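You operate a simulated robot arm through the tools that you are given. There is no shell and no other tool. Be economical: measure what you need, move in short steps, check, and stop when the job is done.

The job below is to be done with a simulated robot arm. You get a single attempt, and the scene is never put back.

Task
Put three of the pots from the gilding table on the top of the camera table. Stack the knobbed weight marked "5" from the easel bay with the papers on top of the knobbed weight labelled "35". Take the yellow scoop and put it on the shelf under the island table. Put the blotter block on the gel table away on the top of the side table. The order is free.

The check looks at the end state, three seconds after you hand in, the way a careful person would. Anything else that was tipped, shoved, dropped, spilled or broken makes it a failure.

Robot
A 6-joint arm with a fingered hand on a trunk, on a base that drives. Base frame: it is fixed to the floor where the robot stands at the start and does not move with it; the origin is under the middle of the robot, x ahead of it, y to its left, z up; the surface under the hand at the start is at about z = 0.86. Readings come in m, rad, newtons and seconds.
With the tool pointing down near the work surface it reaches from about 0.34 to 0.76 m from the robot's upright axis, wherever it stands. Its first joint turns from -2.897 to 2.897 rad. Places, roughly: blotter block (5x5x4 cm) [-7.7, 2.6, 0.9]; knobbed weight [-2.5, -1.75, 0.75]; pot [0.5, -0.5, 0.75]; shelf under the island table [-2.9, 1.3, 0.3]; top of the camera table [0.1, -2.7, 0.9]; top of the side table [-5.7, -1.4, 0.9]; yellow scoop (13x4x2 cm) [-6.4, 3.8, 0.9]. Payload 4 kg.
Tool frame: the origin (TCP) lies between the finger pads and is the grasp point; the fingertips stand 0.026 m ahead of it; z points along the fingers, y is the line along which they close. Largest opening 0.148 m; the body of the gripper starts 0.073 m behind the TCP. The gripper is a hand of 3 fingers: y runs from the thumb to the fingers, the wrist lies at [0, 0, -0.239] in the tool frame, and closing takes about 1.5 s.
Orientation is told as [roll, pitch, yaw] about the base's x, y, z axes, in that order, counted from this pose: with the fingers straight down and closing along the base's y, the tool's x points along the base's -x, its y along +y and its z along -z.

Tools
- The arm moves only by the tool move_arm. Its argument "rows" is a list of rows, each a list of 3 entries, a list of its own where there are three numbers: the shift along the tool's x, y, z in units of 250 mm (1.0 is 250 mm), then the turn, a rotation vector about the tool's x, y, z in units of 180 degrees (1.0 is 180 degrees), then the opening, from 0 (shut) to 1 (fully open). In form: [[[dx, dy, dz], [ax, ay, az], hand], ...]. A call has 1 to 10 rows; each row is the pose to reach, as a shift and turn from the pose commanded when the call began, along the tool's axes at that moment. A call with a number of a shift or a turn outside -1 to 1 is refused whole. Each row takes 0.2 s and may step no farther than 0.05 m and 0.15 rad from the row before; otherwise, or with a gripper value out of range, the whole call is refused. Where a pose cannot be reached the arm comes as near as it can. A force on the tool above 40 N (or 10 N above the force at the start of the call, whichever is more), or a blocked arm, ends the call early, and 0.2 s more pass. Each finger travels about 0.153 m/s and halts on what it meets, pressing with about 28 N; the grip force reading is that of the motor and also rises with nothing between the fingers. The clock runs only during rows and for 0.2 s after the last one: add rows that repeat a pose to give the fingers time. It gives the time, the measured TCP pose, the force on the tool (base axes), the opening and the grip force at its end, in the units of the frame above (readings bear some noise), with the torque about the TCP (base axes, N m) and any sound that the robot's microphone picked up, and new pictures: "views" is both (left out), scene, wrist or none.
- Cameras (640 x 400 px; columns grow to the right, rows downward): "scene" is now at [0.0043, 0.1095, 1.5465]; the picture's right is [-0.62, -0.79, 0.00], its down [-0.55, 0.43, -0.72] and it looks along [0.57, -0.44, -0.69] (base axes); focal length 250 px, centre (320, 200). "wrist" rides on the gripper at [0.068, -0.039, -0.09] in the tool frame; the picture's right is [0.50, 0.87, 0.00], its down [-0.66, 0.38, -0.65] and it looks along [-0.57, 0.33, 0.76] (tool axes); focal length 222 px, centre (320, 200). There is no depth. A picture from a camera that has moved, and an enlarged one, comes with that camera's place and axes in the base frame and with its lens.
- raise_lower(by): slides the trunk up (or, below 0, down) by that many m; the arm and the scene camera ride with it, the base frame stays. It gives what a move gives, with no picture.
- base_move(legs): drives the robot by 1 to 6 legs, each [ahead, left, turn to the left] in m, m and rad, along the robot's own axes; the way and the turn of a leg run together, so that a leg with both is an arc; at most 1.5 m and 3.142 rad a leg. The arm and the cameras ride along, it lands a little off, and it stops where it bumps. It gives what a move gives, and a new picture of the scene camera.
- hand_shape(shape): the hand has 3 fingers and takes this shape, open, in about a second: jaw (thumb against the fingers, like two jaws); tri (thumb and two fingers); tip (a fingertip pinch); poke (one finger out to press); point (the index stretched); flat (the hand flat); cup (the hand cupped); fist (a fist). The gripper value then closes the fingers along that shape, each until it touches; the sizes above hold for jaw. It gives what a move gives, with no picture.
- head_to(pan, tilt): turns the head with the scene camera to pan (to the left, within 2.705 rad either way) and tilt (down, from -0.506 to 1.204), counted from straight ahead of the robot. It gives what a move gives, and a new picture of the scene camera.
- enlarge(camera, box): a new picture of the part [left, top, right, bottom] of that camera's present view, enlarged. No time passes.
- finish_job(): hands the job in; it is judged then, once.

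Go step by step. Nothing tells you exact positions but the pictures and the camera data: compare them with the known pose of the tool, close in by small moves and look again before you grip or let go. The budget is 186 turns and 260 pictures, counting those below and the enlarged ones. Unless the task says otherwise, let go and move clear before handing in, and close with one line.

The tools are called after "Call:" as a command line: name --argument value ..., lists and objects as JSON in quotes. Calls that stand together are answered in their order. move_arm: Moves the arm, as the interface text tells. Its arguments: {"type":"object","properties":{"rows":{"type":"array","items":{"type":"array"}},"views":{"type":"string","enum":["both","scene","wrist","none"]}},"required":["rows"]} The other tools are called the same way: raise_lower (by) slides the trunk up or down; hand_shape (shape) gives the hand a shape; base_move (legs) drives the base; head_to (pan, tilt) turns the head that bears the scene camera; enlarge (camera, box) takes an enlarged picture of a part of a camera's view; finish_job () hands the job in.

At the start:

```text
time: 0.0
ee_pos: [0.3941, -0.2918, 1.1415]
ee_rot: [0.001, 0.001, 0.0]
contact_force: [0.6, 0.0, 0.1]
torque: [0.01, 0.03, 0.04]
finger_gap: 0.1482
grip_force: 0.1
shape: jaw
trunk travel left (down, up): [-0.5, 0.09]
robot x, y, heading: [0.0035, 0.0008, -0.003]
head pan, tilt: [-0.665, 0.766]
```

scene: 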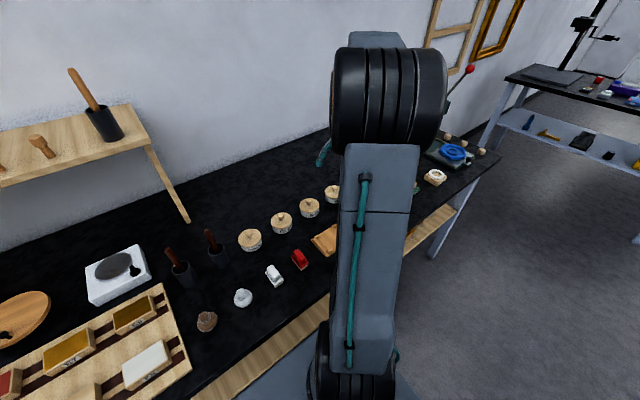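
wrist: 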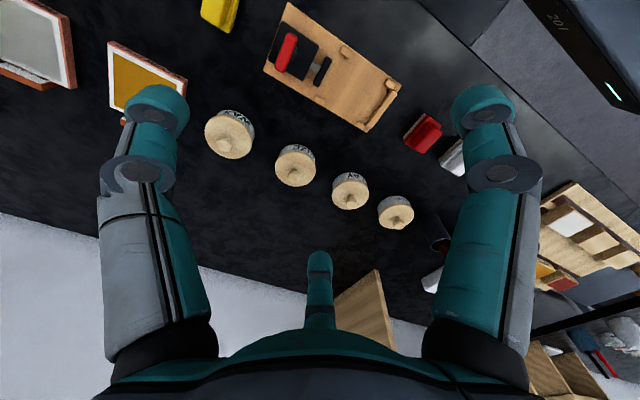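

I see a dark gilding table ahead with a row of four lidded pots, and other tables farther off. First I look more closely at the pots and around the room.

Call:
enlarge --camera "wrist" --box '[180, 80, 460, 255]'

Call:
head_to --pan -1.5 --tilt 0.4

Call:
head_to --pan -2.6 --tilt 0.3

Call:
head_to --pan 2.5 --tilt 0.3

Call:
head_to --pan 1.5 --tilt 0.4

Call:
head_to --pan 0.0 --tilt 0.8

```text
2.29 times, centred on (320, 168) of wrist
camera zoom: at [0.3269, -0.33, 1.2303], right [-0.5, 0.87, 0.0], down [0.66, 0.38, 0.65], along [0.57, 0.33, -0.76], focal length 508 px, centre (320, 274)
```

zoom: 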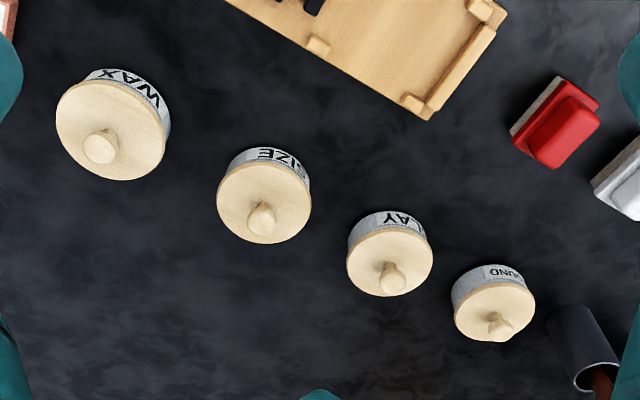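

```text
time: 1.2
ee_pos: [0.3936, -0.2913, 1.1412]
ee_rot: [0.001, 0.0, -0.001]
contact_force: [-0.3, -0.3, 0.3]
torque: [-0.02, 0.03, 0.02]
finger_gap: 0.1479
grip_force: 0.0
shape: jaw
trunk travel left (down, up): [-0.5, 0.09]
robot x, y, heading: [0.0016, 0.0021, 0.0]
head pan, tilt: [-1.499, 0.4]
camera scene: at [-0.0537, 0.0678, 1.5788], right [-1.0, -0.07, 0.0], down [-0.03, 0.39, -0.92], along [0.07, -0.92, -0.39], focal length 250 px, centre (320, 200)
```

scene: 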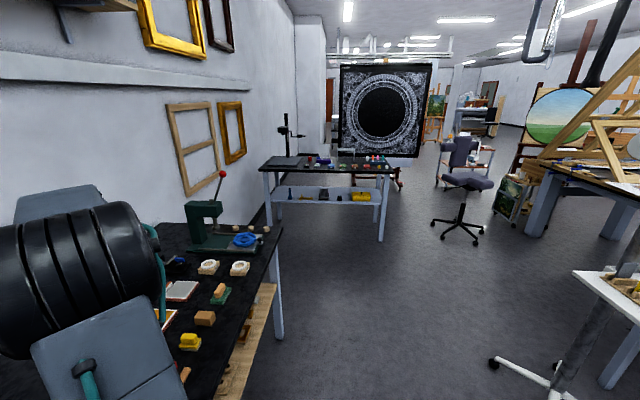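

```text
time: 2.5
ee_pos: [0.3948, -0.292, 1.1398]
ee_rot: [0.001, 0.001, -0.001]
contact_force: [0.6, -0.2, 0.6]
torque: [-0.03, 0.01, -0.03]
finger_gap: 0.148
grip_force: 0.1
shape: jaw
trunk travel left (down, up): [-0.5, 0.09]
robot x, y, heading: [-0.0032, -0.0046, 0.0]
head pan, tilt: [-2.601, 0.3]
camera scene: at [-0.1404, 0.1121, 1.5881], right [-0.52, 0.86, 0.0], down [0.25, 0.15, -0.96], along [-0.82, -0.49, -0.3], focal length 250 px, centre (320, 200)
```

scene: 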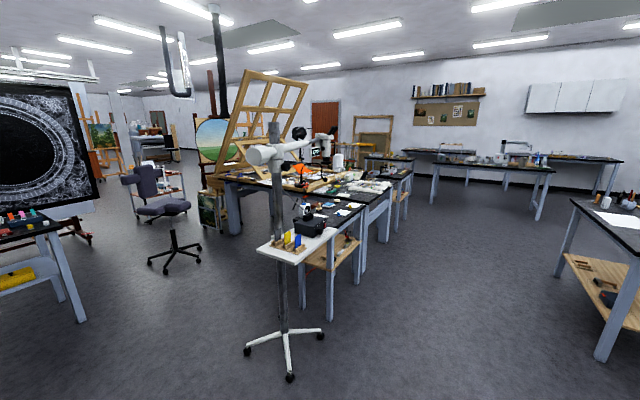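

```text
time: 6.5
ee_pos: [0.3948, -0.2915, 1.1399]
ee_rot: [-0.001, 0.001, 0.0]
contact_force: [0.3, -0.7, -0.5]
torque: [-0.01, 0.01, 0.0]
finger_gap: 0.1481
grip_force: 0.1
shape: jaw
trunk travel left (down, up): [-0.5, 0.09]
robot x, y, heading: [0.0015, -0.0031, 0.001]
head pan, tilt: [2.499, 0.3]
camera scene: at [-0.1351, 0.2162, 1.5881], right [0.6, 0.8, 0.0], down [0.24, -0.18, -0.96], along [-0.76, 0.57, -0.3], focal length 250 px, centre (320, 200)
```

scene: 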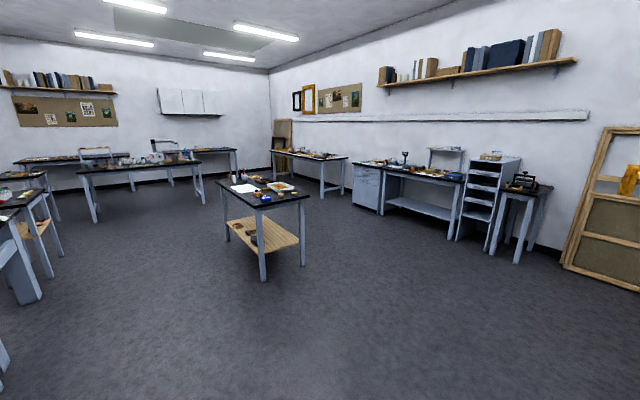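

```text
time: 7.8
ee_pos: [0.3927, -0.2912, 1.1405]
ee_rot: [0.0, -0.002, 0.003]
contact_force: [0.8, 0.0, -0.2]
torque: [0.01, 0.02, 0.01]
finger_gap: 0.148
grip_force: 0.1
shape: jaw
trunk travel left (down, up): [-0.5, 0.09]
robot x, y, heading: [-0.0018, -0.0005, 0.002]
head pan, tilt: [1.499, 0.4]
camera scene: at [-0.0538, 0.2526, 1.5788], right [1.0, -0.07, 0.0], down [-0.03, -0.39, -0.92], along [0.07, 0.92, -0.39], focal length 250 px, centre (320, 200)
```

scene: 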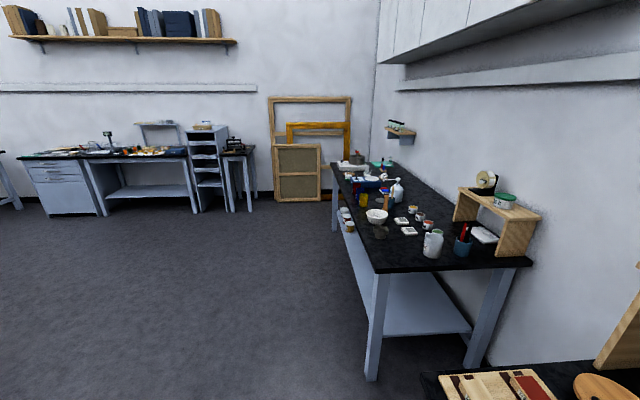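

```text
time: 9.4
ee_pos: [0.3946, -0.2919, 1.1411]
ee_rot: [0.0, -0.002, 0.003]
contact_force: [-0.2, -1.0, -0.6]
torque: [-0.04, 0.01, 0.01]
finger_gap: 0.1482
grip_force: 0.1
shape: jaw
trunk travel left (down, up): [-0.5, 0.09]
robot x, y, heading: [-0.0007, -0.0003, -0.001]
head pan, tilt: [0.0, 0.799]
camera scene: at [0.0203, 0.1603, 1.5437], right [0.0, -1.0, 0.0], down [-0.72, 0.0, -0.7], along [0.7, 0.0, -0.72], focal length 250 px, centre (320, 200)
```

scene: 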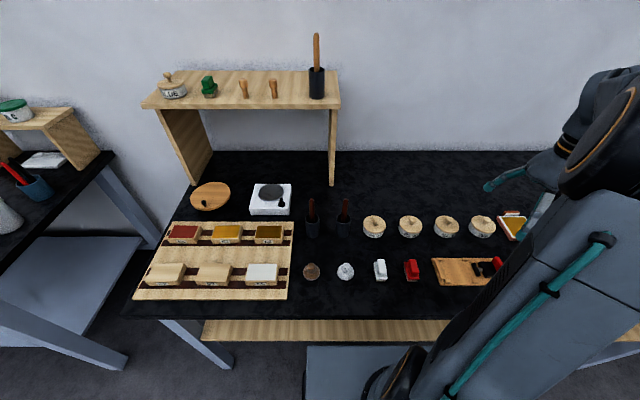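

Four labelled pots stand in a row at about x=0.53, y=-0.03, -0.15, -0.26, -0.37. I turn the hand by 45° and go above the outermost one ("WAX").

Call:
move_arm --rows '[[[-0.093, -0.057, 0.05], [0, 0, 0.042], 0.9], [[-0.185, -0.113, 0.1], [0, 0, 0.083], 0.9], [[-0.278, -0.17, 0.15], [0, 0, 0.125], 0.9], [[-0.371, -0.227, 0.2], [0, 0, 0.167], 0.9], [[-0.463, -0.283, 0.25], [0, 0, 0.208], 0.9], [[-0.556, -0.34, 0.3], [0, 0, 0.25], 0.9], [[-0.556, -0.34, 0.3], [0, 0, 0.25], 0.9]]'

Call:
head_to --pan -0.7 --tilt 0.6

```text
time: 11.0
ee_pos: [0.5351, -0.3779, 1.065]
ee_rot: [0.001, 0.0, -0.788]
contact_force: [0.1, -0.8, 0.2]
torque: [0.03, 0.0, 0.03]
finger_gap: 0.1334
grip_force: 0.1
shape: jaw
trunk travel left (down, up): [-0.5, 0.09]
robot x, y, heading: [-0.0021, 0.0002, 0.003]
head pan, tilt: [0.0, 0.799]
camera scene: at [0.0206, 0.16, 1.5438], right [0.0, -1.0, 0.0], down [-0.72, 0.0, -0.7], along [0.7, 0.0, -0.72], focal length 250 px, centre (320, 200)
camera wrist: at [0.4587, -0.3568, 1.1547], right [0.26, 0.97, 0.0], down [0.73, -0.2, 0.65], along [0.63, -0.17, -0.76], focal length 222 px, centre (320, 200)
```

scene: 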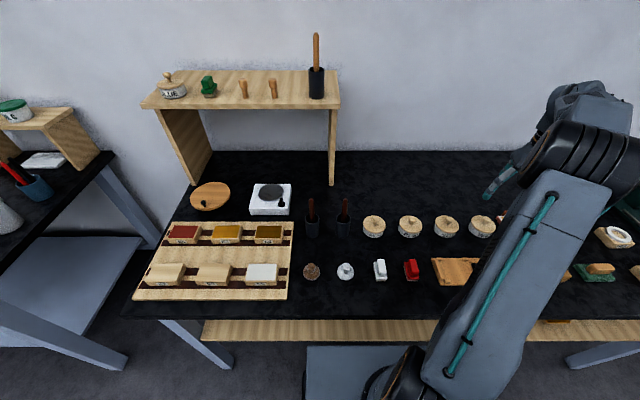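
wrist: 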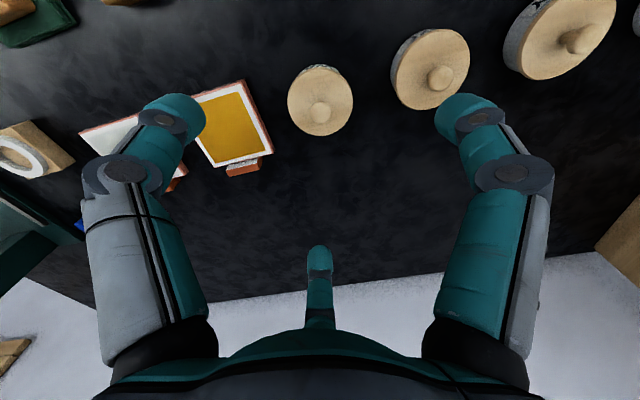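

```text
time: 12.0
ee_pos: [0.5333, -0.3786, 1.0649]
ee_rot: [0.001, 0.0, -0.785]
contact_force: [-0.3, 0.4, -0.6]
torque: [0.0, 0.03, -0.03]
finger_gap: 0.1332
grip_force: 0.1
shape: jaw
trunk travel left (down, up): [-0.5, 0.09]
robot x, y, heading: [0.0013, 0.003, 0.0]
head pan, tilt: [-0.7, 0.6]
camera scene: at [0.0073, 0.1033, 1.5606], right [-0.64, -0.77, 0.0], down [-0.43, 0.36, -0.82], along [0.63, -0.53, -0.57], focal length 250 px, centre (320, 200)
```

scene: 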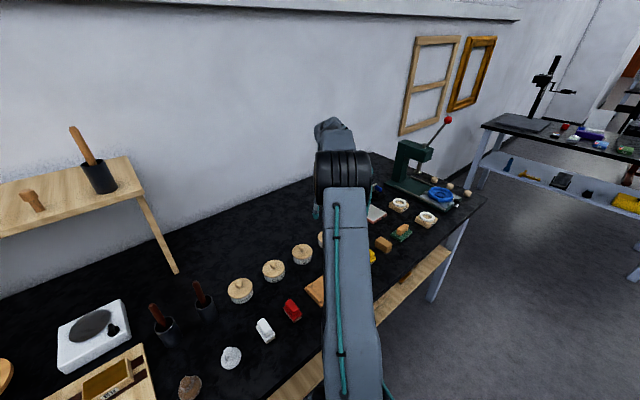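

The hand sits right over the pot, but the finger layout matters for the neighbours. I close it in the air once to see how the fingers move.

Call:
move_arm --rows '[[[0, 0, 0], [0, 0, 0], 0.4], [[0, 0, 0], [0, 0, 0], 0.4], [[0, 0, 0], [0, 0, 0], 0.4], [[0, 0, 0], [0, 0, 0], 0.4]]' --views "wrist"

Call:
hand_shape --shape "tri"

Call:
move_arm --rows '[[[0, 0, 0], [0, 0, 0], 0.8], [[0, 0, 0], [0, 0, 0], 0.8]]' --views "wrist"

```text
time: 13.0
ee_pos: [0.5338, -0.3764, 1.0652]
ee_rot: [0.0, 0.001, -0.785]
contact_force: [-0.8, 0.3, 0.4]
torque: [0.04, 0.01, 0.0]
finger_gap: 0.0595
grip_force: 0.1
shape: jaw
trunk travel left (down, up): [-0.5, 0.09]
robot x, y, heading: [-0.0019, -0.001, 0.001]
head pan, tilt: [-0.7, 0.6]
camera wrist: at [0.4582, -0.3567, 1.1549], right [0.26, 0.97, 0.0], down [0.73, -0.2, 0.65], along [0.63, -0.17, -0.76], focal length 222 px, centre (320, 200)
```

wrist: 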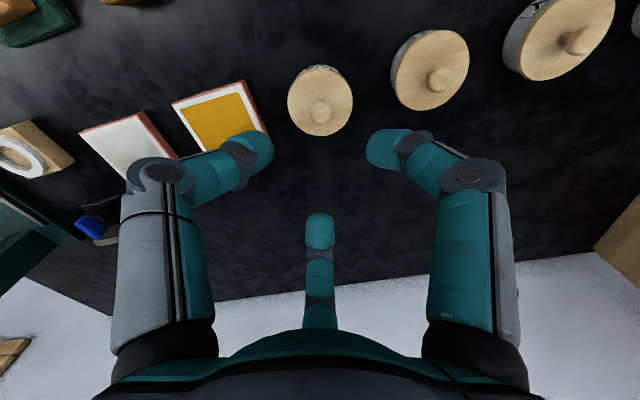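

```text
time: 13.9
ee_pos: [0.5347, -0.3776, 1.0651]
ee_rot: [-0.001, 0.001, -0.786]
contact_force: [0.0, 0.3, 0.3]
torque: [0.0, 0.03, 0.01]
finger_gap: 0.1477
grip_force: 0.1
shape: tri
trunk travel left (down, up): [-0.5, 0.09]
robot x, y, heading: [0.003, -0.0006, 0.003]
head pan, tilt: [-0.7, 0.6]
```

```text
time: 14.5
ee_pos: [0.5342, -0.3768, 1.0661]
ee_rot: [0.0, 0.0, -0.786]
contact_force: [0.1, -0.8, 0.4]
torque: [0.02, -0.02, 0.01]
finger_gap: 0.1186
grip_force: 0.1
shape: tri
trunk travel left (down, up): [-0.5, 0.09]
robot x, y, heading: [0.0017, 0.0021, 0.004]
head pan, tilt: [-0.7, 0.6]
camera wrist: at [0.4582, -0.3567, 1.1549], right [0.26, 0.97, 0.0], down [0.73, -0.2, 0.65], along [0.63, -0.17, -0.76], focal length 222 px, centre (320, 200)
```

wrist: 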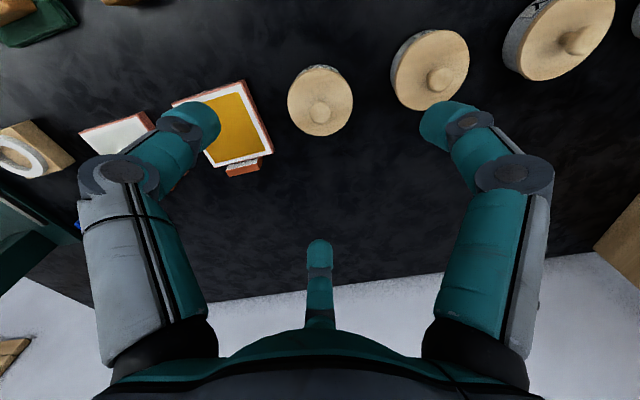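

Fingers close radially (three at 120°), so "tri" suits the round pots. I turn to yaw -90° so no finger points at a neighbour, narrow the opening, and lower in steps.

Call:
move_arm --rows '[[[0, 0, 0], [0, 0, 0.042], 0.75], [[0, 0, 0], [0, 0, 0.083], 0.75], [[0, 0, 0], [0, 0, 0.125], 0.75], [[0, 0, 0.07], [0, 0, 0.167], 0.75], [[0, 0, 0.14], [0, 0, 0.208], 0.75], [[0, 0, 0.2], [0, 0, 0.25], 0.75], [[0, 0, 0.24], [0, 0, 0.25], 0.75], [[0, 0, 0.24], [0, 0, 0.25], 0.75]]'

Call:
enlarge --camera "scene" --box '[200, 180, 420, 320]'

```text
time: 16.3
ee_pos: [0.5335, -0.3772, 1.0057]
ee_rot: [0.0, 0.0, -1.572]
contact_force: [0.5, -0.2, 0.4]
torque: [-0.01, 0.04, 0.01]
finger_gap: 0.1112
grip_force: 0.1
shape: tri
trunk travel left (down, up): [-0.5, 0.09]
robot x, y, heading: [0.0002, -0.0007, -0.001]
head pan, tilt: [-0.7, 0.6]
camera scene: at [0.0073, 0.1032, 1.5606], right [-0.64, -0.76, 0.0], down [-0.43, 0.36, -0.83], along [0.63, -0.53, -0.56], focal length 250 px, centre (320, 200)
camera wrist: at [0.4942, -0.309, 1.0958], right [0.87, 0.5, 0.0], down [0.38, -0.66, 0.65], along [0.33, -0.57, -0.76], focal length 222 px, centre (320, 200)
```

scene: 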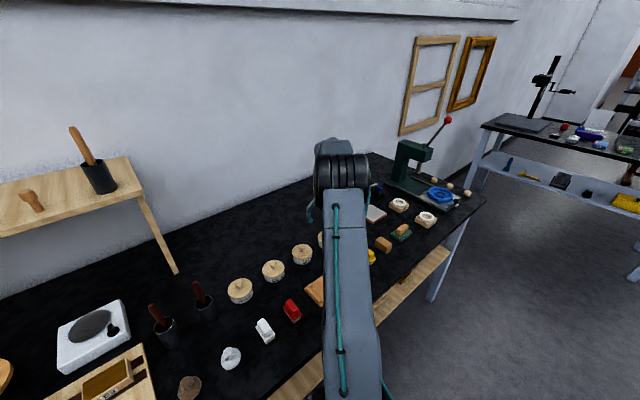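
wrist: 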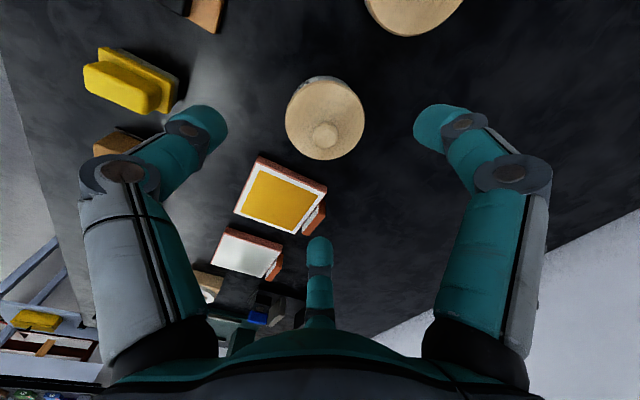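

```text
2.86 times, centred on (310, 250) of scene
camera zoom: at [0.0073, 0.1032, 1.5606], right [-0.64, -0.76, 0.0], down [-0.43, 0.36, -0.83], along [0.63, -0.53, -0.56], focal length 714 px, centre (349, 57)
```

zoom: 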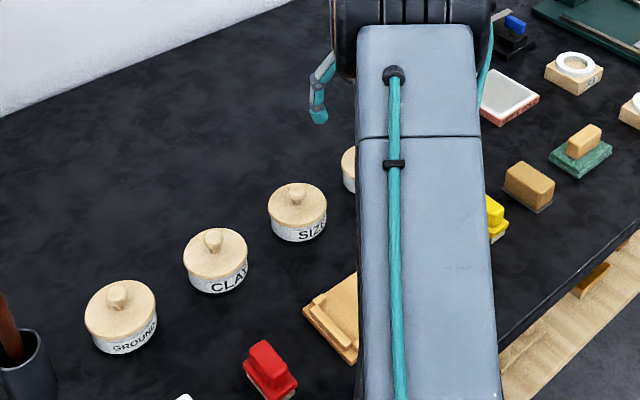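

The pot is centred under the tool; the lid is about z=0.90. I lower to TCP z≈0.888 and close.

Call:
move_arm --rows '[[[0.012, 0.004, 0.12], [0, 0, 0], 0.75], [[0.012, 0.004, 0.24], [0, 0, 0], 0.75], [[0.012, 0.004, 0.34], [0, 0, 0], 0.75], [[0.012, 0.004, 0.42], [0, 0, 0], 0.75], [[0.012, 0.004, 0.47], [0, 0, 0], 0.75], [[0.012, 0.004, 0.47], [0, 0, 0], 0.75]]' --views "wrist"

Call:
move_arm --rows '[[[0, 0, 0], [0, 0, 0], 0.35], [[0, 0, 0], [0, 0, 0], 0.35], [[0, 0, 0], [0, 0, 0], 0.35], [[0, 0, 0], [0, 0, 0], 0.35]]' --views "wrist"

```text
time: 17.7
ee_pos: [0.5373, -0.3742, 0.8878]
ee_rot: [0.0, 0.0, -1.573]
contact_force: [1.0, 0.4, 0.0]
torque: [0.01, 0.01, 0.04]
finger_gap: 0.1115
grip_force: 0.1
shape: tri
trunk travel left (down, up): [-0.5, 0.09]
robot x, y, heading: [-0.0005, -0.0001, -0.001]
head pan, tilt: [-0.7, 0.6]
camera wrist: at [0.4981, -0.3053, 0.9778], right [0.87, 0.5, 0.0], down [0.38, -0.66, 0.65], along [0.33, -0.57, -0.76], focal length 222 px, centre (320, 200)
```

wrist: 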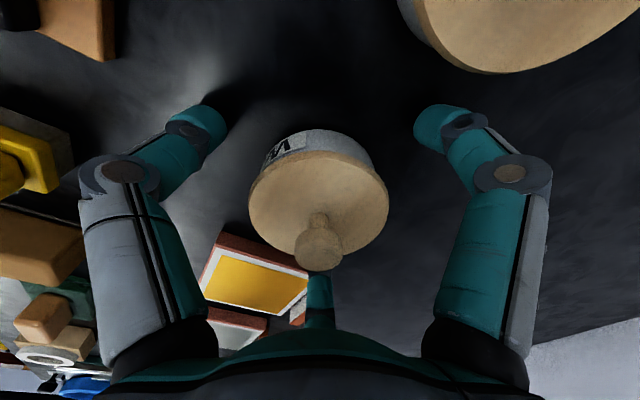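

```text
time: 18.7
ee_pos: [0.537, -0.3743, 0.8872]
ee_rot: [0.0, 0.001, -1.572]
contact_force: [-0.2, -0.9, 0.3]
torque: [-0.01, 0.03, 0.01]
finger_gap: 0.0614
grip_force: 28.0
shape: tri
trunk travel left (down, up): [-0.5, 0.09]
robot x, y, heading: [-0.0038, 0.0019, -0.001]
head pan, tilt: [-0.7, 0.6]
camera wrist: at [0.4981, -0.3054, 0.9779], right [0.87, 0.5, 0.0], down [0.38, -0.66, 0.65], along [0.33, -0.57, -0.76], focal length 222 px, centre (320, 200)
```

wrist: 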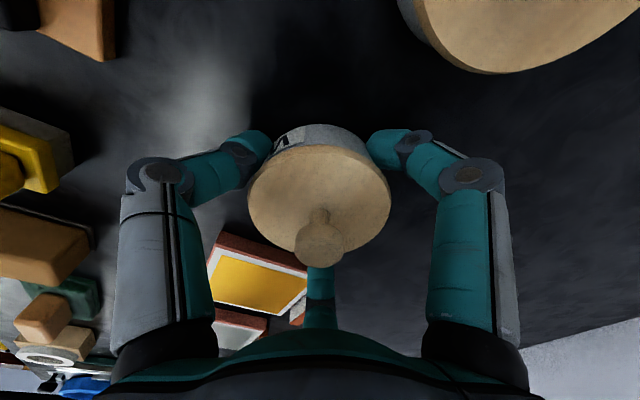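

The pot is held (gap 0.061, 28 N). I lift it straight up and check it comes whole.

Call:
move_arm --rows '[[[0, 0, -0.05], [0, 0, 0], 0.3], [[0, 0, -0.15], [0, 0, 0], 0.3], [[0, 0, -0.3], [0, 0, 0], 0.3], [[0, 0, -0.45], [0, 0, 0], 0.3], [[0, 0, -0.6], [0, 0, 0], 0.3], [[0, 0, -0.7], [0, 0, 0], 0.3], [[0, 0, -0.7], [0, 0, 0], 0.3]]'

Call:
base_move --legs '[[-0.4, 0, 0], [0, 0, -1.57], [1.3, 0, 0]]'

```text
time: 20.3
ee_pos: [0.5354, -0.3738, 1.0616]
ee_rot: [0.0, 0.0, -1.57]
contact_force: [-0.5, -0.4, -3.3]
torque: [0.0, 0.0, -0.04]
finger_gap: 0.0612
grip_force: 27.7
shape: tri
trunk travel left (down, up): [-0.5, 0.09]
robot x, y, heading: [0.005, 0.0039, 0.0]
head pan, tilt: [-0.7, 0.6]
camera scene: at [0.0075, 0.1031, 1.5606], right [-0.64, -0.76, 0.0], down [-0.43, 0.36, -0.82], along [0.63, -0.53, -0.57], focal length 250 px, centre (320, 200)
camera wrist: at [0.4963, -0.3059, 1.1516], right [0.87, 0.5, 0.0], down [0.38, -0.66, 0.65], along [0.33, -0.57, -0.76], focal length 222 px, centre (320, 200)
```

scene: 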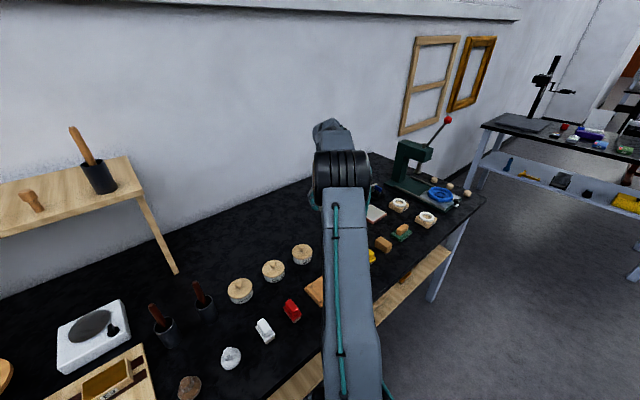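
wrist: 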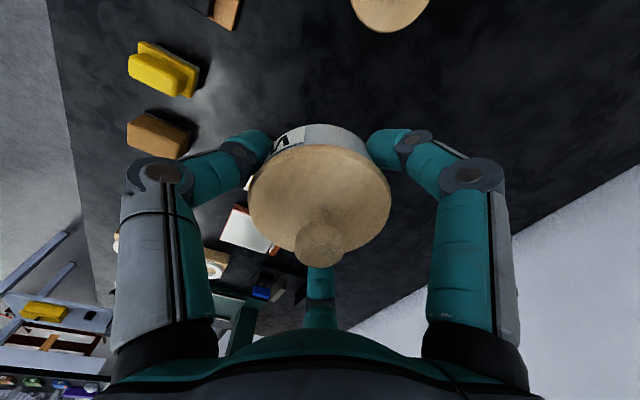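

```text
time: 32.8
ee_pos: [-0.8104, -1.828, 1.0616]
ee_rot: [0.0, 0.0, 3.123]
contact_force: [-0.7, 0.4, -2.7]
torque: [0.02, 0.01, 0.01]
finger_gap: 0.0609
grip_force: 27.9
shape: tri
trunk travel left (down, up): [-0.5, 0.09]
robot x, y, heading: [-0.4243, -1.2964, -1.59]
head pan, tilt: [-0.7, 0.6]
camera scene: at [-0.3221, -1.3102, 1.5606], right [-0.75, 0.66, 0.0], down [0.37, 0.43, -0.82], along [-0.54, -0.62, -0.57], focal length 250 px, centre (320, 200)
```

scene: 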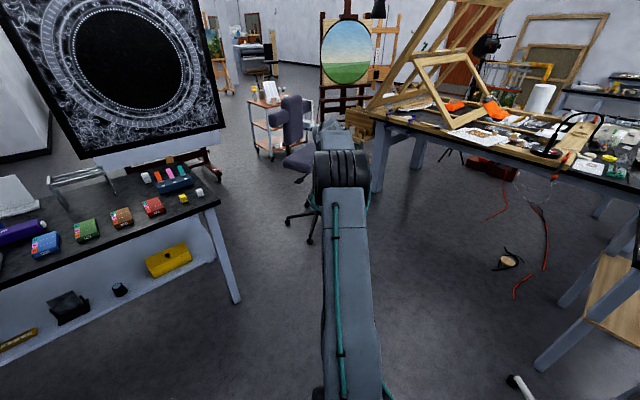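

The pot is held and the robot stands before the camera table. I look at the table top for free space.

Call:
head_to --pan 0.3 --tilt 0.5

```text
time: 34.1
ee_pos: [-0.8098, -1.8276, 1.0615]
ee_rot: [-0.001, 0.0, 3.123]
contact_force: [-0.7, -0.4, -3.1]
torque: [-0.02, -0.04, 0.02]
finger_gap: 0.0606
grip_force: 27.8
shape: tri
trunk travel left (down, up): [-0.5, 0.09]
robot x, y, heading: [-0.4239, -1.3032, -1.59]
head pan, tilt: [0.3, 0.499]
camera scene: at [-0.2387, -1.3312, 1.5697], right [-0.96, -0.28, 0.0], down [-0.13, 0.46, -0.88], along [0.24, -0.84, -0.48], focal length 250 px, centre (320, 200)
```

scene: 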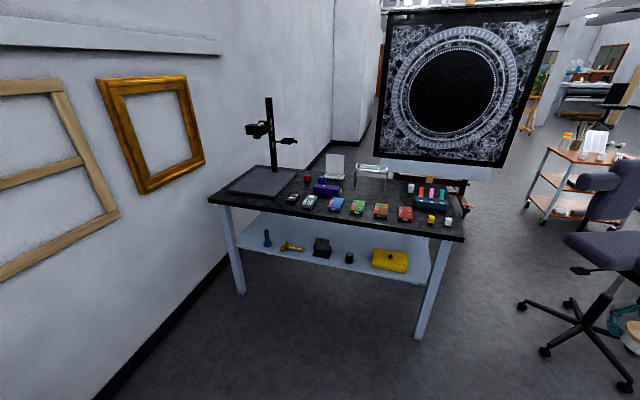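

Call:
enlarge --camera "scene" --box '[200, 140, 480, 250]'

```text
2.29 times, centred on (340, 195) of scene
camera zoom: at [-0.2387, -1.3312, 1.5697], right [-0.96, -0.28, 0.0], down [-0.13, 0.46, -0.88], along [0.24, -0.84, -0.48], focal length 571 px, centre (274, 211)
```

zoom: 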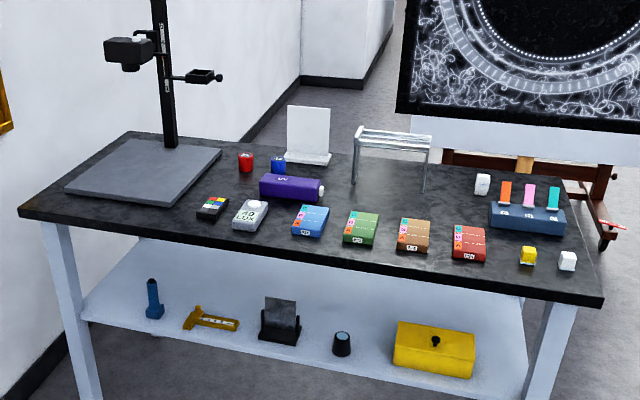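

Free space on the table top: the middle strip behind the coloured boxes (y≈-2.68, x from -0.4 to -0.08). I drive up closer and look again.

Call:
base_move --legs '[[0, 0, 0.02], [0, 0.324, 0], [0.7, 0, 0]]'

Call:
head_to --pan 0.0 --tilt 0.8

Call:
enlarge --camera "scene" --box '[160, 100, 540, 340]'

```text
time: 40.0
ee_pos: [-0.4829, -2.5355, 1.0605]
ee_rot: [0.001, -0.001, 3.136]
contact_force: [0.4, -0.5, -3.4]
torque: [0.02, -0.03, -0.01]
finger_gap: 0.0608
grip_force: 27.4
shape: tri
trunk travel left (down, up): [-0.5, 0.09]
robot x, y, heading: [-0.1044, -2.0043, -1.576]
head pan, tilt: [0.3, 0.499]
camera scene: at [0.0813, -2.0317, 1.5697], right [-0.96, -0.29, 0.0], down [-0.14, 0.46, -0.88], along [0.25, -0.84, -0.48], focal length 250 px, centre (320, 200)
```

scene: 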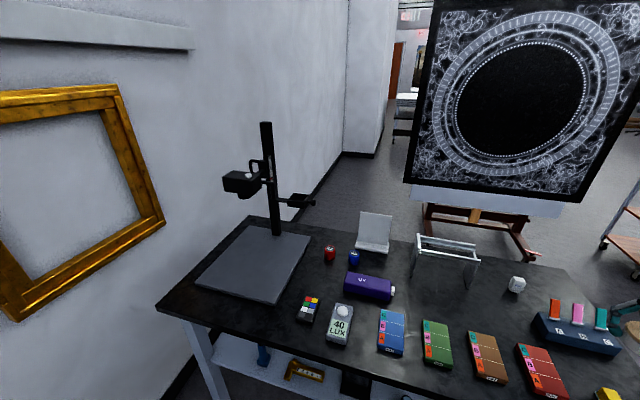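

```text
time: 40.8
ee_pos: [-0.4837, -2.5349, 1.061]
ee_rot: [0.001, 0.0, 3.136]
contact_force: [-0.9, 0.3, -3.1]
torque: [0.03, 0.0, -0.02]
finger_gap: 0.0606
grip_force: 28.3
shape: tri
trunk travel left (down, up): [-0.5, 0.09]
robot x, y, heading: [-0.1058, -2.0041, -1.575]
head pan, tilt: [0.0, 0.799]
camera scene: at [0.0545, -2.0253, 1.5438], right [-1.0, 0.01, 0.0], down [0.0, 0.72, -0.7], along [0.0, -0.7, -0.72], focal length 250 px, centre (320, 200)
```

scene: 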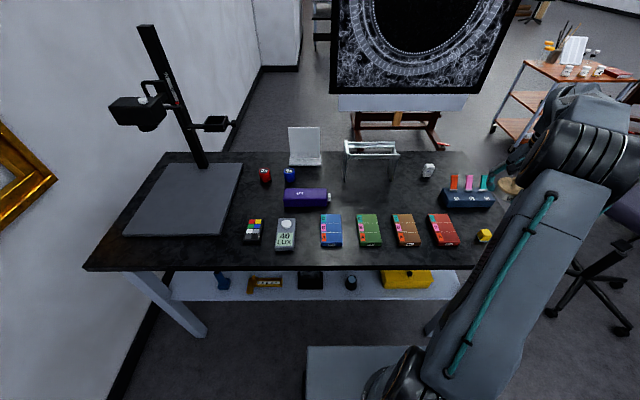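

```text
1.67 times, centred on (350, 220) of scene
camera zoom: at [0.0545, -2.0253, 1.5438], right [-1.0, 0.01, 0.0], down [0.0, 0.72, -0.7], along [0.0, -0.7, -0.72], focal length 416 px, centre (270, 167)
```

zoom: 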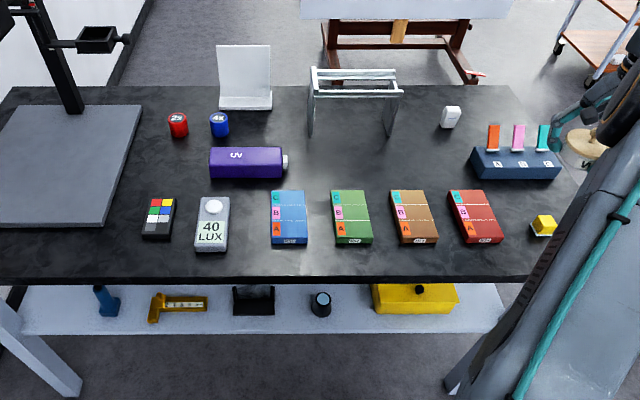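

I move the pot over (-0.31, -2.69), still high, and check with the wrist camera.

Call:
move_arm --rows '[[[0.12, 0.1, 0], [0, 0, 0], 0.3], [[0.24, 0.2, 0], [0, 0, 0], 0.3], [[0.36, 0.31, 0], [0, 0, 0], 0.3], [[0.48, 0.42, 0], [0, 0, 0], 0.3], [[0.6, 0.53, 0.05], [0, 0, 0], 0.3], [[0.694, 0.62, 0.15], [0, 0, 0], 0.3], [[0.694, 0.62, 0.3], [0, 0, 0], 0.3], [[0.694, 0.62, 0.4], [0, 0, 0], 0.3], [[0.694, 0.62, 0.4], [0, 0, 0], 0.3]]'

Call:
enlarge --camera "scene" --box '[260, 120, 520, 283]'

```text
time: 42.8
ee_pos: [-0.3086, -2.6917, 0.9609]
ee_rot: [0.0, 0.0, 3.135]
contact_force: [-0.3, -0.2, -4.1]
torque: [-0.02, -0.04, -0.03]
finger_gap: 0.0606
grip_force: 28.5
shape: tri
trunk travel left (down, up): [-0.5, 0.09]
robot x, y, heading: [-0.11, -2.0039, -1.576]
head pan, tilt: [0.0, 0.799]
camera scene: at [0.0545, -2.0254, 1.5437], right [-1.0, 0.01, 0.0], down [0.0, 0.72, -0.7], along [0.0, -0.7, -0.72], focal length 250 px, centre (320, 200)
camera wrist: at [-0.2411, -2.6516, 1.0511], right [0.49, -0.87, 0.0], down [-0.66, -0.37, 0.65], along [-0.57, -0.32, -0.76], focal length 222 px, centre (320, 200)
```

scene: 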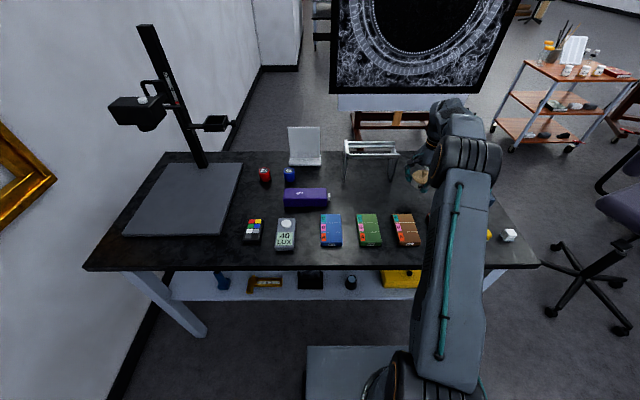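
wrist: 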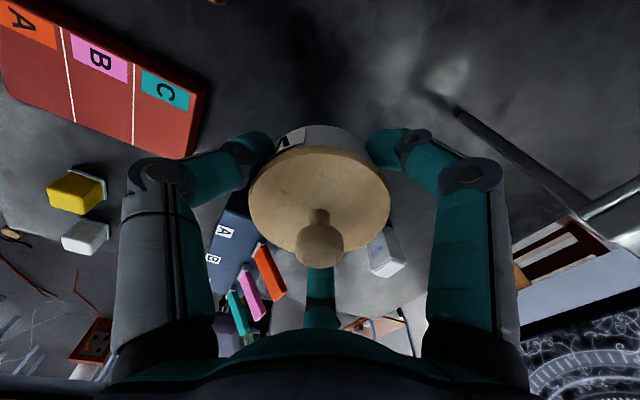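

```text
2.45 times, centred on (390, 202) of scene
camera zoom: at [0.0545, -2.0254, 1.5437], right [-1.0, 0.01, 0.0], down [0.0, 0.72, -0.7], along [0.0, -0.7, -0.72], focal length 613 px, centre (148, 196)
```

zoom: 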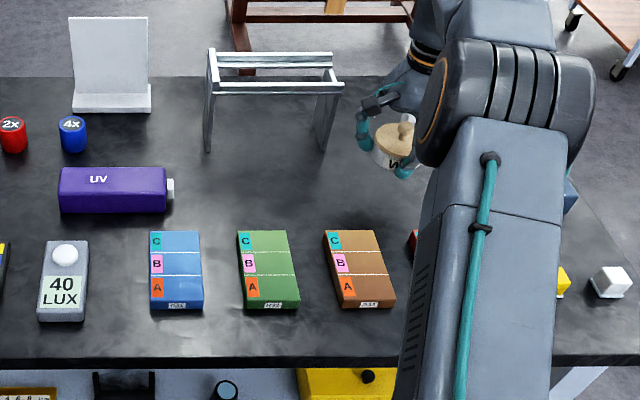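

Position is clear. I lower gently until the pot meets the table.

Call:
move_arm --rows '[[[0, 0, 0.08], [0, 0, 0], 0.3], [[0, 0, 0.16], [0, 0, 0], 0.3], [[0, 0, 0.22], [0, 0, 0], 0.3], [[0, 0, 0.26], [0, 0, 0], 0.3], [[0, 0, 0.28], [0, 0, 0], 0.3], [[0, 0, 0.29], [0, 0, 0], 0.3], [[0, 0, 0.29], [0, 0, 0], 0.3]]' --views "wrist"

```text
time: 44.4
ee_pos: [-0.3092, -2.6922, 0.8883]
ee_rot: [-0.002, -0.001, 3.136]
contact_force: [0.4, 0.3, -2.6]
torque: [0.04, -0.04, 0.0]
finger_gap: 0.0605
grip_force: 28.6
shape: tri
trunk travel left (down, up): [-0.5, 0.09]
robot x, y, heading: [-0.1038, -2.0013, -1.578]
head pan, tilt: [0.0, 0.799]
camera wrist: at [-0.2423, -2.6534, 0.9782], right [0.49, -0.87, 0.0], down [-0.66, -0.37, 0.65], along [-0.57, -0.32, -0.76], focal length 222 px, centre (320, 200)
```

wrist: 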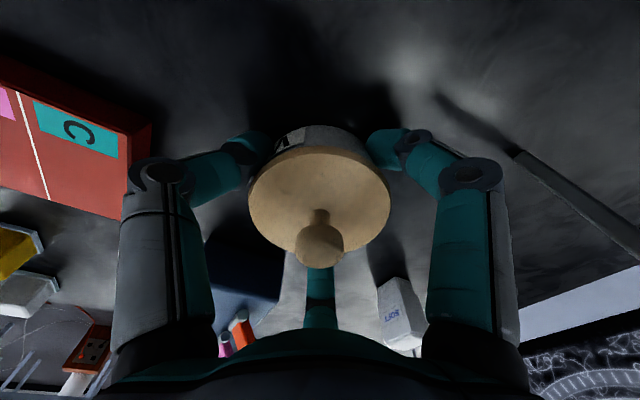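

Not yet touching; I lower a few millimetres at a time.

Call:
move_arm --rows '[[[0, 0, 0.006], [0, 0, 0], 0.3], [[0, 0, 0.012], [0, 0, 0], 0.3], [[0, 0, 0.012], [0, 0, 0], 0.3]]' --views "none"

Call:
move_arm --rows '[[[0, 0, 0.004], [0, 0, 0], 0.3], [[0, 0, 0.008], [0, 0, 0], 0.3], [[0, 0, 0.008], [0, 0, 0], 0.3]]' --views "none"

```text
time: 45.2
ee_pos: [-0.3093, -2.6918, 0.8871]
ee_rot: [0.004, -0.002, 3.134]
contact_force: [1.7, -1.3, 11.8]
torque: [0.02, -0.03, -0.01]
finger_gap: 0.0607
grip_force: 27.8
shape: tri
trunk travel left (down, up): [-0.5, 0.09]
robot x, y, heading: [-0.1044, -2.0064, -1.571]
head pan, tilt: [0.0, 0.799]
```

```text
time: 46.0
ee_pos: [-0.3089, -2.692, 0.8867]
ee_rot: [0.003, -0.003, 3.134]
contact_force: [0.9, -1.0, 26.2]
torque: [-0.01, 0.1, 0.03]
finger_gap: 0.0612
grip_force: 28.6
shape: tri
trunk travel left (down, up): [-0.5, 0.09]
robot x, y, heading: [-0.1062, -1.9994, -1.578]
head pan, tilt: [0.0, 0.799]
```

The pot stands on the table (same height as the gilding table). I relieve the pressure, open a little, and lift away.

Call:
move_arm --rows '[[[0, 0, -0.012], [0, 0, 0], 0.3], [[0, 0, -0.012], [0, 0, 0], 0.6], [[0, 0, -0.012], [0, 0, 0], 0.6], [[0, 0, -0.05], [0, 0, 0], 0.6], [[0, 0, -0.15], [0, 0, 0], 0.6], [[0, 0, -0.33], [0, 0, 0], 0.6], [[0, 0, -0.5], [0, 0, 0], 0.6], [[0, 0, -0.65], [0, 0, 0], 0.6]]'

```text
time: 47.8
ee_pos: [-0.3089, -2.6923, 1.0488]
ee_rot: [0.0, 0.002, 3.134]
contact_force: [-1.0, -0.1, 0.9]
torque: [-0.03, -0.01, 0.01]
finger_gap: 0.0883
grip_force: 0.1
shape: tri
trunk travel left (down, up): [-0.5, 0.09]
robot x, y, heading: [-0.1061, -2.0016, -1.574]
head pan, tilt: [0.0, 0.799]
camera scene: at [0.0546, -2.0251, 1.5437], right [-1.0, 0.01, 0.0], down [0.0, 0.72, -0.7], along [0.0, -0.7, -0.72], focal length 250 px, centre (320, 200)
camera wrist: at [-0.2414, -2.6534, 1.1361], right [0.49, -0.87, 0.0], down [-0.66, -0.37, 0.65], along [-0.57, -0.32, -0.76], focal length 222 px, centre (320, 200)
```

scene: 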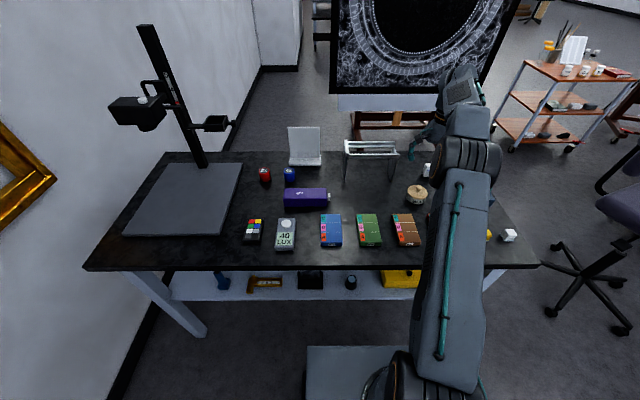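
wrist: 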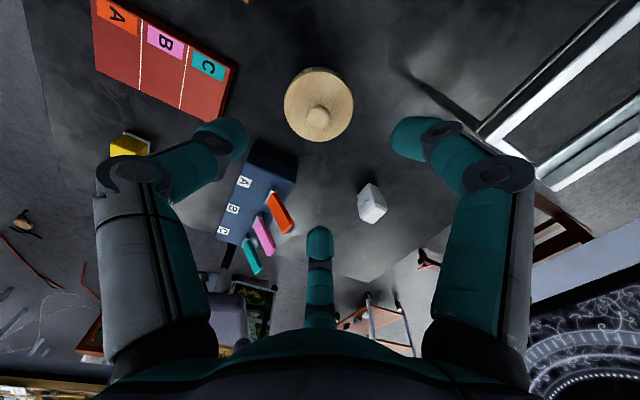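

The first pot stands well. I drive back to the gilding table so the hand arrives above the "SIZE" pot.

Call:
base_move --legs '[[-0.5, 0, 0], [0, -0.3, 0], [-1.44, 0, 0], [0, 0, 1.574], [0.25, 0, 0]]'

Call:
move_arm --rows '[[[0, 0, 0], [0, 0, 0], 0.75]]' --views "wrist"

```text
time: 64.4
ee_pos: [0.563, -0.288, 1.0468]
ee_rot: [-0.001, 0.0, -1.615]
contact_force: [0.4, 0.5, -1.0]
torque: [0.03, -0.02, -0.03]
finger_gap: 0.0881
grip_force: 0.1
shape: tri
trunk travel left (down, up): [-0.5, 0.09]
robot x, y, heading: [-0.1198, -0.0597, -0.043]
head pan, tilt: [0.0, 0.799]
camera scene: at [-0.0906, 0.0998, 1.5437], right [-0.05, -1.0, 0.0], down [-0.72, 0.03, -0.7], along [0.7, -0.03, -0.72], focal length 250 px, centre (320, 200)
```

scene: 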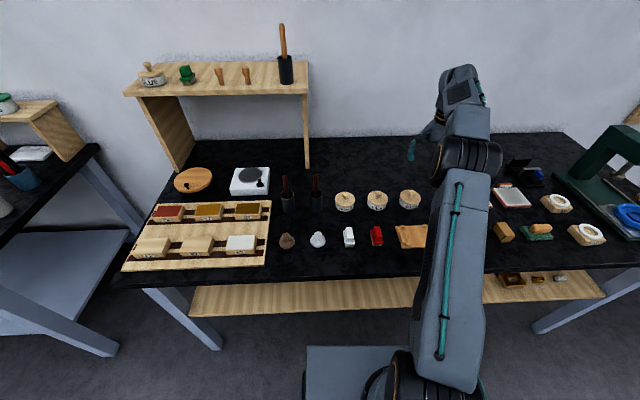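

```text
time: 64.8
ee_pos: [0.562, -0.2879, 1.0456]
ee_rot: [-0.001, 0.0, -1.616]
contact_force: [-0.9, -0.5, 0.1]
torque: [0.01, 0.02, 0.0]
finger_gap: 0.1106
grip_force: 0.1
shape: tri
trunk travel left (down, up): [-0.5, 0.09]
robot x, y, heading: [-0.1187, -0.0588, -0.048]
head pan, tilt: [0.0, 0.799]
camera wrist: at [0.5271, -0.2194, 1.1359], right [0.89, 0.46, 0.0], down [0.35, -0.67, 0.65], along [0.3, -0.58, -0.76], focal length 222 px, centre (320, 200)
```

wrist: 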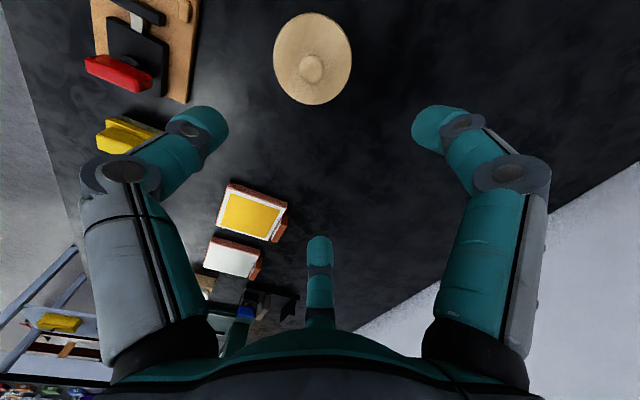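

The "SIZE" lid centre is at about (0.535, -0.256). I align and lower around it.

Call:
move_arm --rows '[[[0.06, -0.057, 0.08], [0, 0, 0], 0.75], [[0.123, -0.114, 0.16], [0, 0, 0], 0.75], [[0.123, -0.114, 0.28], [0, 0, 0], 0.75], [[0.123, -0.114, 0.4], [0, 0, 0], 0.75], [[0.123, -0.114, 0.5], [0, 0, 0], 0.75], [[0.123, -0.114, 0.58], [0, 0, 0], 0.75], [[0.123, -0.114, 0.628], [0, 0, 0], 0.75], [[0.123, -0.114, 0.628], [0, 0, 0], 0.75]]' --views "wrist"

```text
time: 66.6
ee_pos: [0.5362, -0.2559, 0.8875]
ee_rot: [0.001, 0.0, -1.616]
contact_force: [-0.5, -0.9, 0.8]
torque: [0.02, -0.01, -0.01]
finger_gap: 0.1105
grip_force: 0.1
shape: tri
trunk travel left (down, up): [-0.5, 0.09]
robot x, y, heading: [-0.116, -0.0595, -0.041]
head pan, tilt: [0.0, 0.799]
camera wrist: at [0.4996, -0.1863, 0.9775], right [0.89, 0.46, 0.0], down [0.35, -0.67, 0.65], along [0.3, -0.58, -0.76], focal length 222 px, centre (320, 200)
```

wrist: 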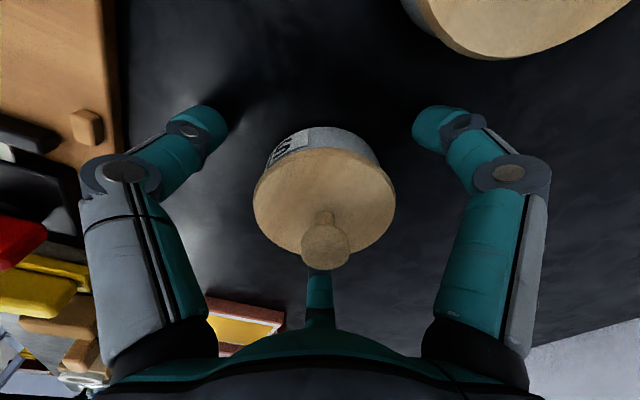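

Well centred; I close, lift, and drive to the camera table.

Call:
move_arm --rows '[[[0, 0, 0], [0, 0, 0], 0.3], [[0, 0, 0], [0, 0, 0], 0.3], [[0, 0, 0], [0, 0, 0], 0.3], [[0, 0, 0], [0, 0, 0], 0.3], [[0, 0, -0.05], [0, 0, 0], 0.3], [[0, 0, -0.2], [0, 0, 0], 0.3], [[0, 0, -0.4], [0, 0, 0], 0.3], [[0, 0, -0.6], [0, 0, 0], 0.3], [[0, 0, -0.7], [0, 0, 0], 0.3], [[0, 0, -0.7], [0, 0, 0], 0.3]]' --views "wrist"

Call:
base_move --legs '[[-0.33, 0, 0], [0, 0, -1.531], [1.45, 0, 0], [0, 0.42, 0]]'

```text
time: 68.8
ee_pos: [0.5351, -0.2552, 1.0628]
ee_rot: [0.0, 0.001, -1.616]
contact_force: [-0.1, -0.2, -2.3]
torque: [0.0, -0.01, -0.02]
finger_gap: 0.0605
grip_force: 28.1
shape: tri
trunk travel left (down, up): [-0.5, 0.09]
robot x, y, heading: [-0.1153, -0.0587, -0.046]
head pan, tilt: [0.0, 0.799]
camera wrist: at [0.5002, -0.1854, 1.153], right [0.89, 0.46, 0.0], down [0.35, -0.67, 0.65], along [0.3, -0.58, -0.76], focal length 222 px, centre (320, 200)
```

wrist: 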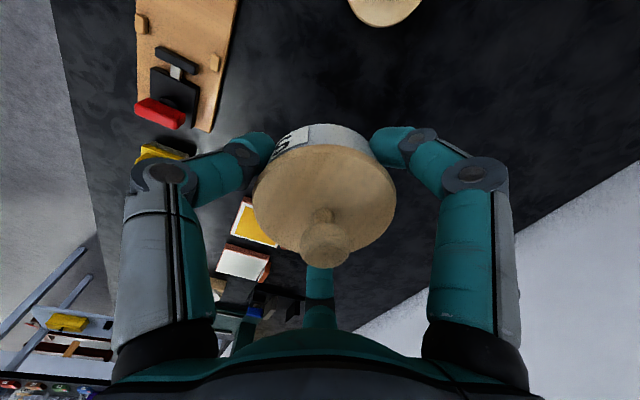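

```text
time: 83.7
ee_pos: [-0.3006, -2.1585, 1.0619]
ee_rot: [-0.001, 0.0, 3.091]
contact_force: [0.3, -0.3, -2.9]
torque: [-0.03, 0.01, -0.02]
finger_gap: 0.06
grip_force: 27.9
shape: tri
trunk travel left (down, up): [-0.5, 0.09]
robot x, y, heading: [-0.1003, -1.5066, -1.622]
head pan, tilt: [0.0, 0.799]
camera scene: at [0.059, -1.5341, 1.5437], right [-1.0, 0.05, 0.0], down [0.04, 0.72, -0.7], along [-0.04, -0.7, -0.72], focal length 250 px, centre (320, 200)
```

scene: 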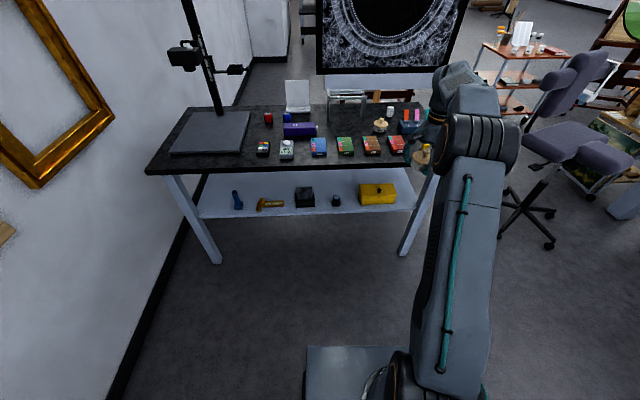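

I correct the heading and drive up so the hand ends near (-0.195, -2.69).

Call:
base_move --legs '[[0, 0, 0.048], [0, 0.074, 0], [0.5, 0, 0]]'

Call:
move_arm --rows '[[[0, 0, 0.1], [0, 0, 0], 0.3], [[0, 0, 0.2], [0, 0, 0], 0.3], [[0, 0, 0.2], [0, 0, 0], 0.3]]' --views "wrist"

```text
time: 87.7
ee_pos: [-0.2039, -2.6594, 1.0623]
ee_rot: [0.0, 0.001, 3.129]
contact_force: [-1.0, 0.3, -3.6]
torque: [0.02, -0.01, 0.01]
finger_gap: 0.0599
grip_force: 27.6
shape: tri
trunk travel left (down, up): [-0.5, 0.09]
robot x, y, heading: [-0.0324, -1.9976, -1.584]
head pan, tilt: [0.0, 0.799]
camera scene: at [0.1301, -2.0225, 1.5437], right [-1.0, 0.01, 0.0], down [0.01, 0.72, -0.7], along [-0.01, -0.7, -0.72], focal length 250 px, centre (320, 200)
```

scene: 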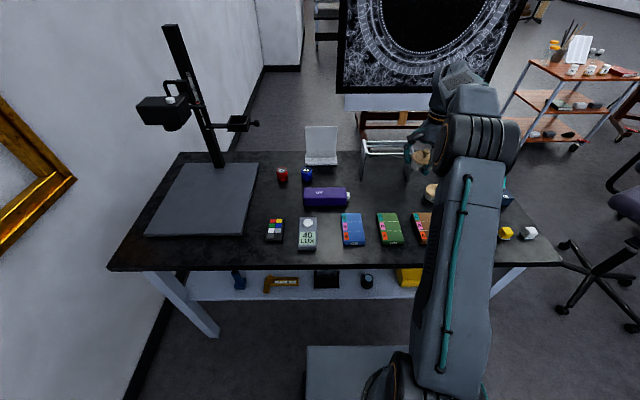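

```text
time: 88.5
ee_pos: [-0.2035, -2.6574, 1.0128]
ee_rot: [0.0, 0.001, 3.128]
contact_force: [-0.7, -0.4, -3.2]
torque: [0.01, 0.01, -0.03]
finger_gap: 0.0596
grip_force: 28.1
shape: tri
trunk travel left (down, up): [-0.5, 0.09]
robot x, y, heading: [-0.0299, -2.003, -1.588]
head pan, tilt: [0.0, 0.799]
camera wrist: at [-0.1362, -2.62, 1.1029], right [0.49, -0.87, 0.0], down [-0.66, -0.37, 0.65], along [-0.57, -0.32, -0.76], focal length 222 px, centre (320, 200)
```

wrist: 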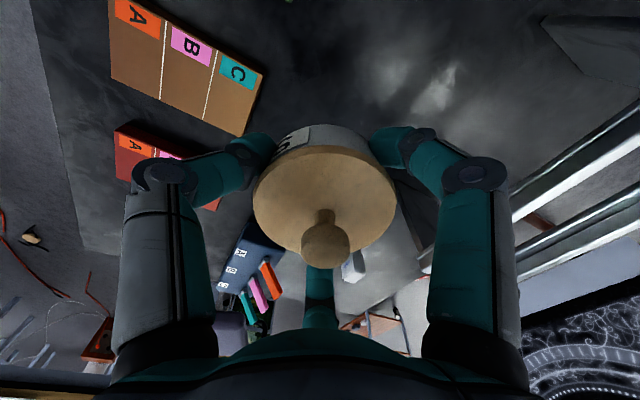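

I shift slightly to (-0.19, -2.683) and lower to just above the table.

Call:
move_arm --rows '[[[0.054, 0.104, 0.05], [0, 0, 0], 0.3], [[0.054, 0.104, 0.18], [0, 0, 0], 0.3], [[0.054, 0.104, 0.3], [0, 0, 0], 0.3], [[0.054, 0.104, 0.4], [0, 0, 0], 0.3], [[0.054, 0.104, 0.46], [0, 0, 0], 0.3], [[0.054, 0.104, 0.485], [0, 0, 0], 0.3], [[0.054, 0.104, 0.5], [0, 0, 0], 0.3], [[0.054, 0.104, 0.508], [0, 0, 0], 0.3], [[0.054, 0.104, 0.508], [0, 0, 0], 0.3]]' --views "wrist"

```text
time: 90.5
ee_pos: [-0.1904, -2.6854, 0.8866]
ee_rot: [0.002, 0.0, 3.129]
contact_force: [0.0, -2.0, 3.8]
torque: [-0.03, -0.02, -0.03]
finger_gap: 0.0601
grip_force: 28.3
shape: tri
trunk travel left (down, up): [-0.5, 0.09]
robot x, y, heading: [-0.033, -1.9966, -1.583]
head pan, tilt: [0.0, 0.799]
camera wrist: at [-0.1229, -2.646, 0.9768], right [0.49, -0.87, 0.0], down [-0.66, -0.37, 0.65], along [-0.57, -0.32, -0.76], focal length 222 px, centre (320, 200)
```

wrist: 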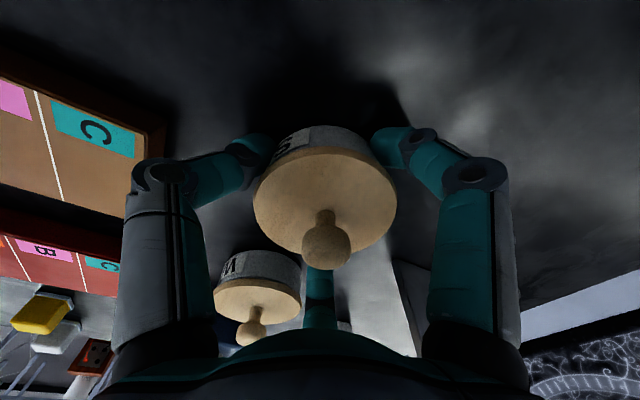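

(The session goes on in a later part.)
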